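You operate a simulated robot arm through the tools that you are given. There is no shell and no other tool. Be economical: measure what you need, move in short steps, check, and stop when the job is done.

Carry out the task below with a simulated robot arm. There is one attempt and no reset: what you move stays moved.

TASK
Put one of the black nozzles from the top of the fitting bench on top of the green valve block.
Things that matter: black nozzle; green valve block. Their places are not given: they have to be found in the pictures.

It is judged by the outcome, as a careful person would: the job done as asked, and still so three seconds after it is handed in. It fails if anything else is knocked over, pushed out of place, dropped, spilled or broken.

THE ROBOT
A 7-joint arm with a two-finger parallel gripper, fixed in place. Base frame: the origin is at the foot of the arm, x ahead of it, y to its left, z up; the work surface is at about z = 860. Lengths are in mm, angles in rad, forces in N, time in s.
With the tool pointing down near the work surface it reaches from about 300 to 700 mm from the base axis. Its first joint turns from -1.152 to 1.152 rad. Payload 1.57 kg.
Tool frame: the origin (TCP) lies between the finger pads and is the grasp point; the fingertips stand 30 mm ahead of it; z points along the fingers, y is the line along which they close. The gripper opens to 110 mm. The fingers are 24 mm wide and 12 mm thick; the gripper's body (48 by 112 mm) begins 78 mm behind the TCP.
Orientation is told as [roll, pitch, yaw] about the base's x, y, z axes, in that order, counted from this pose: with the fingers straight down and closing along the base's y, the tool's x points along the base's -x, its y along +y and its z along -z.

THE INTERFACE
- The arm moves only by the tool step_arm. Its arguments are lists of equal length, an entry for each row: "grip": the finger opening in mm, from 0 to 110; "slide": the shift along the base's x, y, z in units of 300 mm (1.0 is 300 mm), a list of three; "twist": the turn about the base's z in units of 45 degrees (1.0 is 45 degrees). In form: {"grip": [grip, ...], "slide": [[dx, dy, dz], ...], "twist": [twist, ...]}. A call has 1 to 12 rows; each row is the pose to reach, as a shift and turn from the pose commanded when the call began. A call with a number of a shift or a turn outside -1 to 1 is refused whole. A row lasts 0.2 s, in which the tool goes at most 50 mm and 0.15 rad; a call with a longer step from one row to the next is refused whole, and so is a gripper value outside its range. A pose out of reach is approached as far as the arm can. The call stops where the force on the tool passes 40 N (or 10 N more than at its start, if that is more) or the arm is blocked; 0.2 s more then pass. The fingers move at their own pace (about 108 mm/s each) and stop on an object; they squeeze with about 39 N. The grip force told is the motor's: it shows also when the fingers shut on nothing. Time passes only in rows, and 0.2 s behind the last, so rows that repeat a pose let the fingers close. It gives the time, the measured TCP pose, the force on the tool (base axes), the opening and the grip force at its end, in the units of the frame above (readings bear some noise).
- Cameras (640 x 400 px; columns grow to the right, rows downward): "scene" is fixed at [180.6, -424.6, 1384.7]; the picture's right is [0.44, -0.90, 0.00], its down [-0.66, -0.32, -0.68] and it looks along [0.61, 0.30, -0.73] (base axes); focal length 350 px, centre (320, 200). "wrist" rides on the gripper at [-36, 0, -80] in the tool frame; the picture's right is [0.00, -1.00, 0.00], its down [0.97, 0.00, -0.24] and it looks along [0.24, 0.00, 0.97] (tool axes); focal length 218 px, centre (320, 200).
- get_image(camera): a new picture of that camera. No time passes.
- locate(camera, pixels): there is no depth. For up to 12 entries [column, row, z] of the newest picture of that camera ("zoom" is the newest enlarged one), the place [x, y] in the base frame at which the ray of that pixel passes the height z, good to about 2 mm. No time passes.
- enlarge(camera, box): a new picture of the part [left, top, right, bottom] of that camera's present view, enlarged. No time passes.
- job_done(): hands the job in; it is judged then, once.

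Work in short steps. Measure before you move; look again where a grasp or a placing could have gone wrong, and mend it. You have 60 turns and 22 pictures in all, the two below and enlarged ones among them. Open the gripper and draw the arm clear of the work before you hand the job in, unless the task says otherwise; then end with one line.

The tools are called after "Call:" as name(argument=value, ...) on one line, values as JSON. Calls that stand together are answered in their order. step_arm: Moves the arm, as the interface text tells. Its arguments: {"type":"object","properties":{"grip":{"type":"array"},"slide":{"type":"array"},"twist":{"type":"array"}},"required":["grip","slide","twist"]} The other tools are called the same way: get_image (camera) takes a picture; locate (camera, pixels) gives the place at which the rays of pixels pass given heights; enlarge (camera, box) takes an enlarged picture of a part of a camera's view; job_done () hands the job in.

At the start:

```text
clock: 0.0
eef_pos: [426.0, -138.5, 1127.0]
tool_rot: [0.001, 0.0, -0.001]
ft_force: [-0.3, -0.7, -0.1]
gripper_width: 110.0
gripper_force: 0.1
```

scene: 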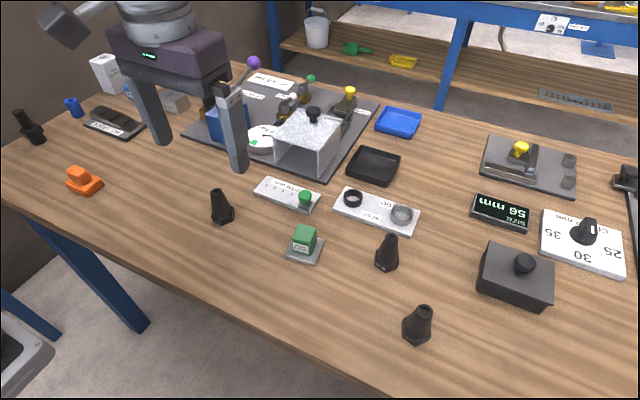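
wrist: 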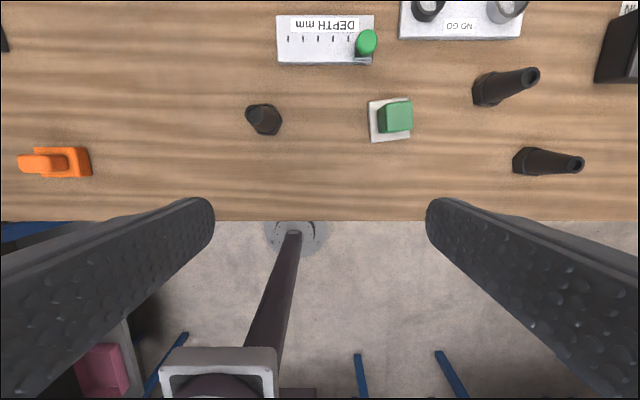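

I see black nozzles near scene (221,207), (387,252), (417,325) and a green block at (304,240). I'll enlarge for detail.

Call:
enlarge(camera="scene", box=[190, 170, 450, 350])

Call:
enlarge(camera="wrist", box=[230, 50, 600, 220])

Call:
locate(camera="scene", pixels=[[222, 218, 860], [388, 266, 860], [416, 338, 860], [304, 256, 860], [304, 236, 890], [218, 192, 910], [392, 238, 910], [425, 310, 910]])

```text
2.22 times, centred on (320, 260) of scene
```

zoom: 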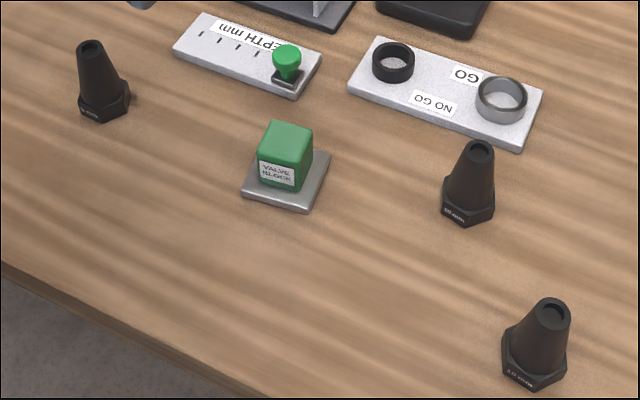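

```text
1.73 times, centred on (415, 135) of wrist
```

zoom: 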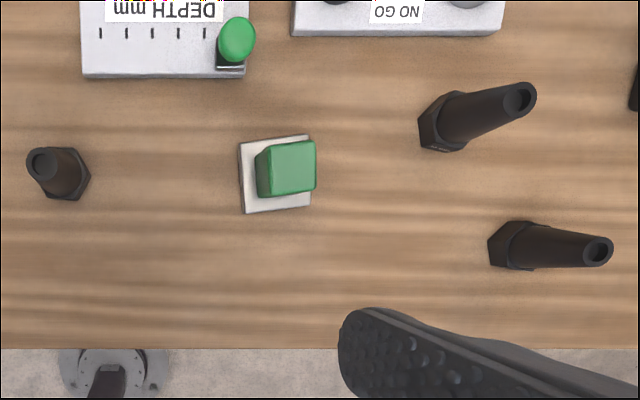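

```text
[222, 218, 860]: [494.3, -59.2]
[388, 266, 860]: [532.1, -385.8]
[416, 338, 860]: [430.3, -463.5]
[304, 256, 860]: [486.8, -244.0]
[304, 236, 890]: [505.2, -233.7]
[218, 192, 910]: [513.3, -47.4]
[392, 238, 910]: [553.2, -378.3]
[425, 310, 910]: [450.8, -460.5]
```

Nozzle 1 (scene (222,212)) stands upright and clear of things; I'll estimate heights by intersecting rays from both cameras.

Call:
locate(camera="scene", pixels=[[216.4, 191, 900], [216.4, 191, 920], [216.4, 191, 940], [222.7, 216.3, 865], [305, 232, 890], [305, 232, 910]])

Call:
locate(camera="wrist", pixels=[[254.3, 113.6, 900], [254.3, 113.6, 920], [254.3, 113.6, 940], [269.3, 120.5, 865], [401, 115, 890], [401, 115, 910]])

```text
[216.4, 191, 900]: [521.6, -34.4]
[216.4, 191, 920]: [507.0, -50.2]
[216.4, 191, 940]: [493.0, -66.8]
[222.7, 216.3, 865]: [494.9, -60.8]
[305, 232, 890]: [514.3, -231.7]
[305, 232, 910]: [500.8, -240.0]
```

```text
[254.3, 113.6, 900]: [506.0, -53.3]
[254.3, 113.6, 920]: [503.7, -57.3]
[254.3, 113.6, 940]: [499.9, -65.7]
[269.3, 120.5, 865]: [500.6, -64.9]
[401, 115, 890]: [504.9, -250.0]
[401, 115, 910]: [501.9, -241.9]
```

Nozzle 1 is about at (500,-60) with its top near 930; the block top is about (501,-241) near 910. I'll move over the nozzle and look.

Call:
step_arm(grip=[110, 110, 110, 110, 110], slide=[[0.06, 0.065, -0.06], [0.12, 0.13, -0.12], [0.18, 0.195, -0.18], [0.247, 0.262, -0.24], [0.247, 0.262, -0.24]], twist=[0, 0, 0, 0, 0])

Call:
get_image(camera="wrist")

```text
clock: 1.2
eef_pos: [503.1, -60.9, 1052.7]
tool_rot: [-0.001, -0.001, -0.001]
ft_force: [-1.3, 0.0, 0.5]
gripper_width: 109.9
gripper_force: 0.0
```

```text
17 pictures are left
```

wrist: 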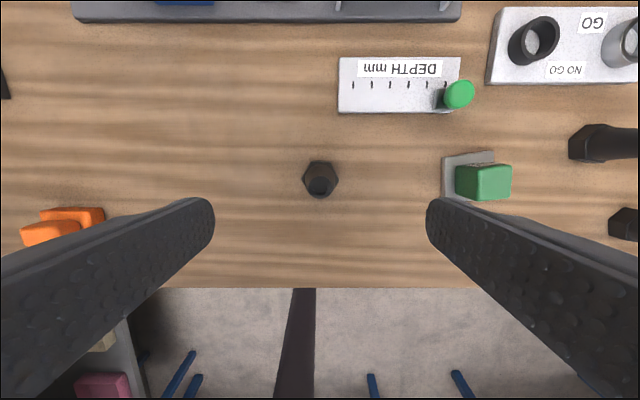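

Call:
enlarge(camera="wrist", box=[272, 150, 368, 210])

Call:
locate(camera="wrist", pixels=[[320.5, 179, 865], [321, 186, 930], [303, 180, 872], [339, 180, 872], [456, 168, 910], [511, 168, 910], [511, 197, 910], [456, 199, 910]])

```text
6.67 times, centred on (320, 180) of wrist
```

zoom: 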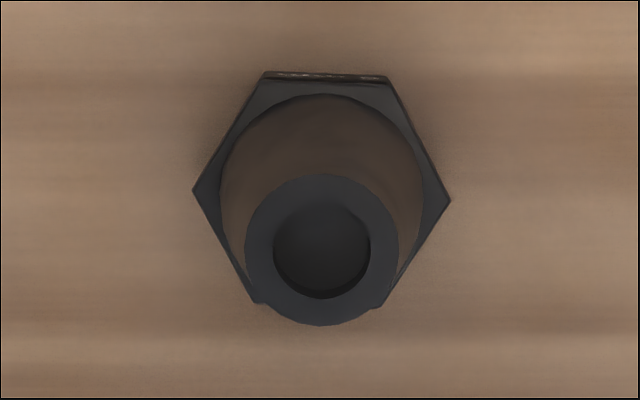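

```text
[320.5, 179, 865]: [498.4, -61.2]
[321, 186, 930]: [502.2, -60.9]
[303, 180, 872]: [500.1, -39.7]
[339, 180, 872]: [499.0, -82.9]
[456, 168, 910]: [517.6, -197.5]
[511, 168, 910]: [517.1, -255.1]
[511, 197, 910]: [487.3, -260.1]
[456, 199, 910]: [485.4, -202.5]
```

The nozzle has a hex base about 40 mm across flats, centred about (499.5,-61), flats along x and at 60° steps. I'll turn 30° so the pads meet flats, go down to z≈965 and look.

Call:
step_arm(grip=[100, 100, 100, 100, 100, 100], slide=[[0, 0, -0.06], [0, 0, -0.12], [0, 0, -0.18], [0, 0, -0.24], [0, 0, -0.3], [0, 0, -0.3]], twist=[0.17, 0.34, 0.51, 0.667, 0.667, 0.667])

Call:
get_image(camera="wrist")

```text
clock: 2.6
eef_pos: [501.4, -58.4, 966.0]
tool_rot: [0.0, -0.001, 0.525]
ft_force: [0.0, 0.3, -0.7]
gripper_width: 99.8
gripper_force: 0.2
```

```text
15 pictures are left
```

wrist: 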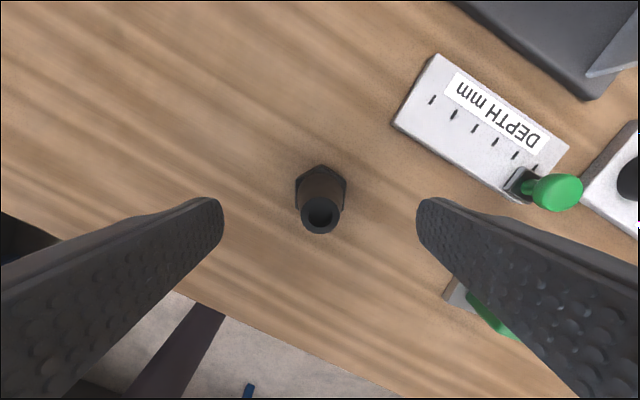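

The hex is at (321,191), where I expect it for a centred grasp, with flats facing the pads. I'll descend until the fingertips are at about 866 and close.

Call:
step_arm(grip=[80, 80, 80, 80, 80, 60, 30, 30, 30, 30], slide=[[0, 0, -0.06], [0, 0, -0.12], [0, 0, -0.18], [0, 0, -0.23], [0, 0, -0.23], [0, 0, -0.23], [0, 0, -0.23], [0, 0, -0.23], [0, 0, -0.23], [0, 0, -0.23]], twist=[0, 0, 0, 0, 0, 0, 0, 0, 0, 0])

Call:
get_image(camera="wrist")

```text
clock: 4.8
eef_pos: [501.7, -59.0, 894.5]
tool_rot: [-0.001, 0.0, 0.522]
ft_force: [0.3, 0.3, 0.8]
gripper_width: 38.7
gripper_force: 38.8
```

```text
14 pictures are left
```

wrist: 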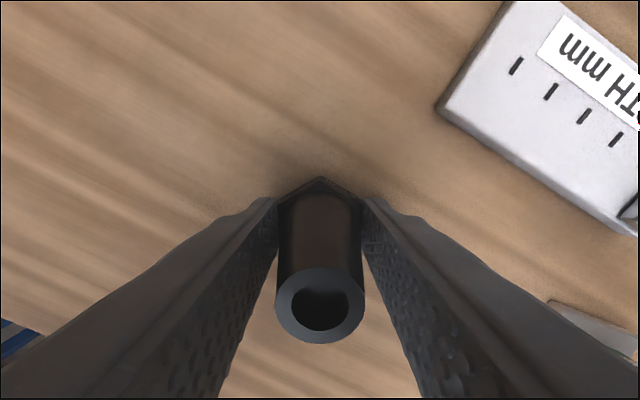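

The nozzle is gripped on its flats (opening 38.7). I'll lift straight up 120 mm and shift partway toward the block.

Call:
step_arm(grip=[30, 30, 30, 30, 30, 30, 30, 30], slide=[[0, 0, 0.07], [0, 0, 0.17], [0, 0, 0.3], [0, 0, 0.4], [0, -0.1, 0.4], [0, -0.2, 0.4], [0, -0.3, 0.4], [0, -0.3, 0.4]], twist=[0, 0, 0, 0, 0, 0, 0, 0])

Call:
enlarge(camera="scene", box=[200, 140, 360, 280])

Call:
get_image(camera="wrist")

```text
clock: 6.6
eef_pos: [500.4, -149.2, 1017.6]
tool_rot: [0.001, 0.0, 0.522]
ft_force: [0.3, -0.4, 0.3]
gripper_width: 38.5
gripper_force: 39.1
```

```text
2.86 times, centred on (280, 210) of scene
```

zoom: 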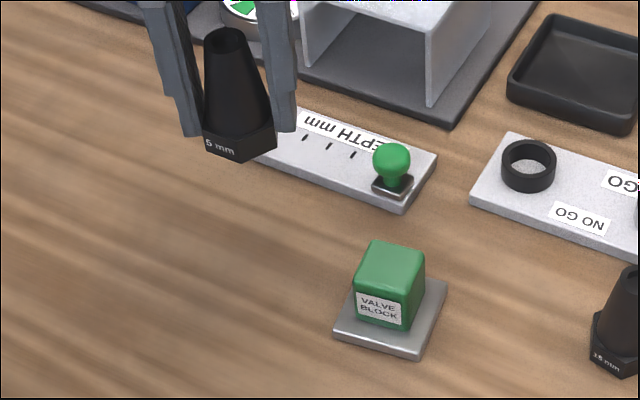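

```text
12 pictures are left
```

wrist: 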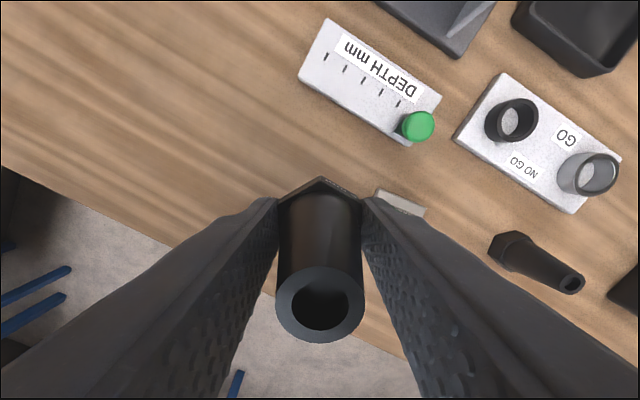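

The block is hidden behind a finger in the wrist view. I'll move to the near side of the block at this height so the wrist camera sees it ahead of the nozzle, and meanwhile read scene rays for its top.

Call:
locate(camera="zoom", pixels=[[391, 270, 900], [391, 270, 910], [391, 270, 920]])

Call:
step_arm(grip=[30, 30, 30, 30, 30], slide=[[-0.065, -0.113, 0], [-0.13, -0.226, 0], [-0.195, -0.339, 0], [-0.26, -0.453, 0], [-0.26, -0.453, 0]], twist=[0, 0, 0, 0, 0])

Call:
enlarge(camera="wrist", box=[240, 60, 400, 200])

```text
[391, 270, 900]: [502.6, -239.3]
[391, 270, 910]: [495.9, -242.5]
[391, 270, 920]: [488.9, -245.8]
```

```text
clock: 7.8
eef_pos: [421.6, -287.5, 1015.1]
tool_rot: [0.0, 0.002, 0.523]
ft_force: [-0.3, 0.4, 0.4]
gripper_width: 38.5
gripper_force: 38.5
```

```text
2.86 times, centred on (320, 130) of wrist
```

zoom: 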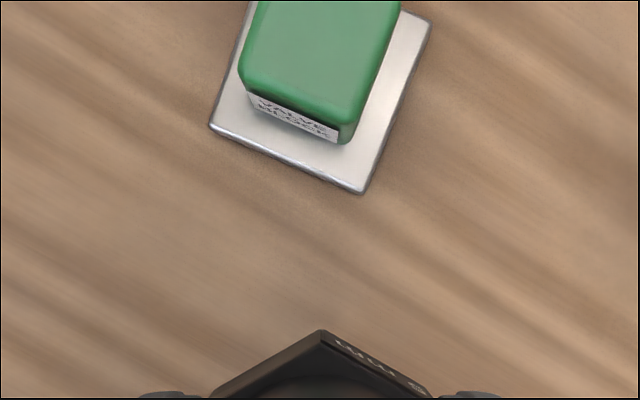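

Need the whole block top; enlarge higher up.

Call:
enlarge(camera="wrist", box=[260, 20, 388, 132])

```text
3.57 times, centred on (324, 76) of wrist
```

zoom: 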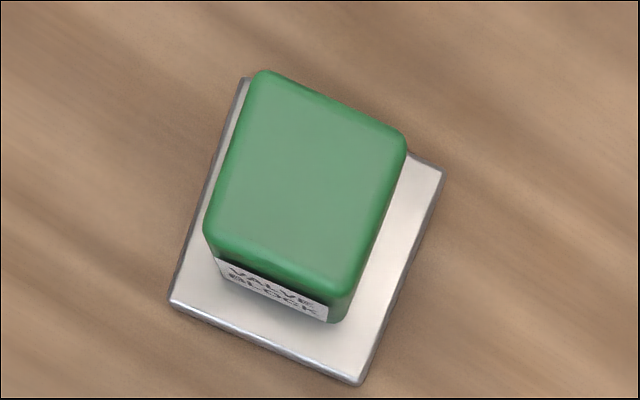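

Call:
locate(camera="zoom", pixels=[[303, 184, 890], [303, 184, 900], [303, 184, 910], [303, 184, 920], [258, 74, 905], [403, 140, 905], [340, 292, 905], [208, 238, 905], [362, 382, 866], [170, 302, 866], [442, 170, 866]])

```text
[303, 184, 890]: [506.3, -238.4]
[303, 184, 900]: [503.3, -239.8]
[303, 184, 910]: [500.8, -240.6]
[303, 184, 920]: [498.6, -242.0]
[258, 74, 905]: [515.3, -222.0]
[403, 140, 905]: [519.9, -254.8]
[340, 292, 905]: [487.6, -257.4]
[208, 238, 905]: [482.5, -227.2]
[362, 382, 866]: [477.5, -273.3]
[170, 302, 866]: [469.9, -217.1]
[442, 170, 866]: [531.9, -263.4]
```

The plate centre and block-top centre agree at about (501,-240), top around z 903-908. I'll move above it and descend to TCP z≈956 (nozzle bottom ≈ 921), then check.

Call:
step_arm(grip=[30, 30, 30, 30, 30, 30, 30], slide=[[0.13, 0.076, 0], [0.262, 0.152, 0], [0.262, 0.152, 0], [0.262, 0.152, -0.07], [0.262, 0.152, -0.14], [0.262, 0.152, -0.2], [0.262, 0.152, -0.2]], twist=[0, 0, 0, 0, 0, 0, 0])

Call:
enlarge(camera="scene", box=[240, 160, 368, 272])

```text
clock: 9.4
eef_pos: [502.4, -238.3, 953.9]
tool_rot: [0.0, -0.001, 0.523]
ft_force: [-0.2, -0.3, -0.5]
gripper_width: 38.5
gripper_force: 39.4
```

```text
3.57 times, centred on (304, 216) of scene
```

zoom: 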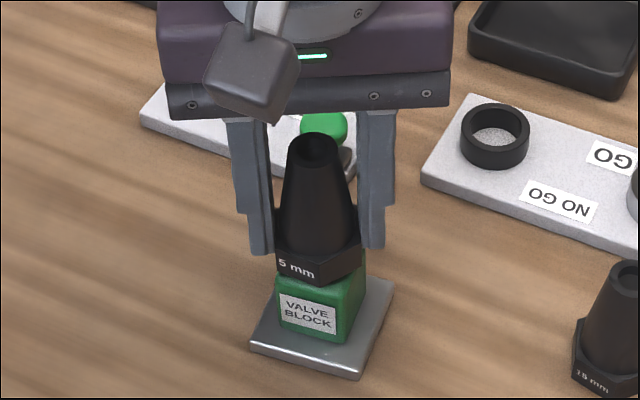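

It looks aligned above the block. I'll lower gently to about 944 and read the force.

Call:
step_arm(grip=[30, 30, 30, 30, 30], slide=[[0, 0, -0.01], [0, 0, -0.02], [0, 0, -0.03], [0, 0, -0.04], [0, 0, -0.04]], twist=[0, 0, 0, 0, 0])

```text
clock: 10.6
eef_pos: [502.7, -239.9, 944.4]
tool_rot: [-0.002, -0.001, 0.525]
ft_force: [0.5, 5.8, 30.2]
gripper_width: 38.7
gripper_force: 38.7
```

Contact at 30 N. I'll ease up slightly and check the force.

Call:
step_arm(grip=[30, 30], slide=[[0, 0, 0.003], [0, 0, 0.003]], twist=[0, 0])

Call:
enlarge(camera="scene", box=[260, 190, 340, 260])

```text
clock: 11.2
eef_pos: [503.4, -240.2, 943.0]
tool_rot: [0.0, 0.001, 0.523]
ft_force: [2.7, 3.4, 10.9]
gripper_width: 38.6
gripper_force: 38.9
```

```text
5.71 times, centred on (300, 225) of scene
```

zoom: 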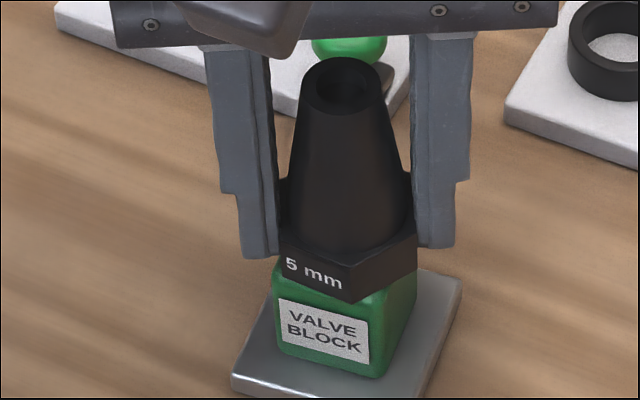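

The nozzle rests on the block with about 11 N. I'll open gradually, then check before lifting.

Call:
step_arm(grip=[42, 46, 60, 80, 80], slide=[[0, 0, 0], [0, 0, 0], [0, 0, 0], [0, 0, 0], [0, 0, 0]], twist=[0, 0, 0, 0, 0])

Call:
enlarge(camera="scene", box=[260, 190, 340, 260])

```text
clock: 12.4
eef_pos: [501.6, -239.8, 943.4]
tool_rot: [0.0, 0.0, 0.523]
ft_force: [0.6, 0.4, 0.6]
gripper_width: 80.2
gripper_force: 0.2
```

```text
5.71 times, centred on (300, 225) of scene
```

zoom: 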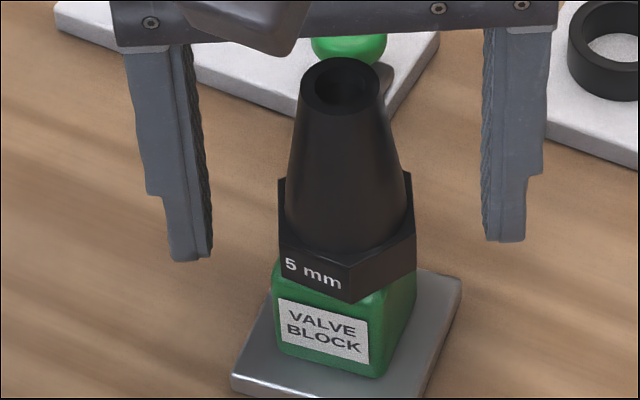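

The nozzle stands free and upright. I'll raise the arm straight up, well clear.

Call:
step_arm(grip=[80, 80, 80, 80, 80, 80], slide=[[0, 0, 0.06], [0, 0, 0.18], [0, 0, 0.33], [0, 0, 0.48], [0, 0, 0.6], [0, 0, 0.6]], twist=[0, 0, 0, 0, 0, 0])

Call:
get_image(camera="scene")

```text
clock: 13.8
eef_pos: [503.5, -239.2, 1123.3]
tool_rot: [0.0, 0.001, 0.523]
ft_force: [-0.8, -0.2, 0.5]
gripper_width: 80.0
gripper_force: 0.0
```

```text
6 pictures are left
```

scene: 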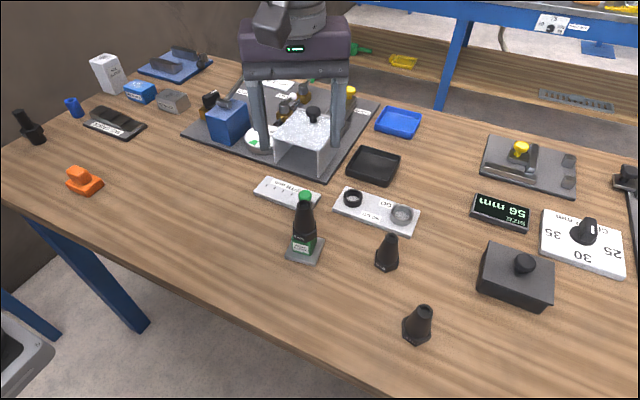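

The nozzle stands on the block at (304,225), nothing else has moved and the arm is clear. I'm handing in.

Call:
job_done()

```text
The job is handed in.
```

One black nozzle (the 5 mm one) is standing upright on top of the green valve block. Nothing else was disturbed, and the gripper is open with the arm drawn clear.
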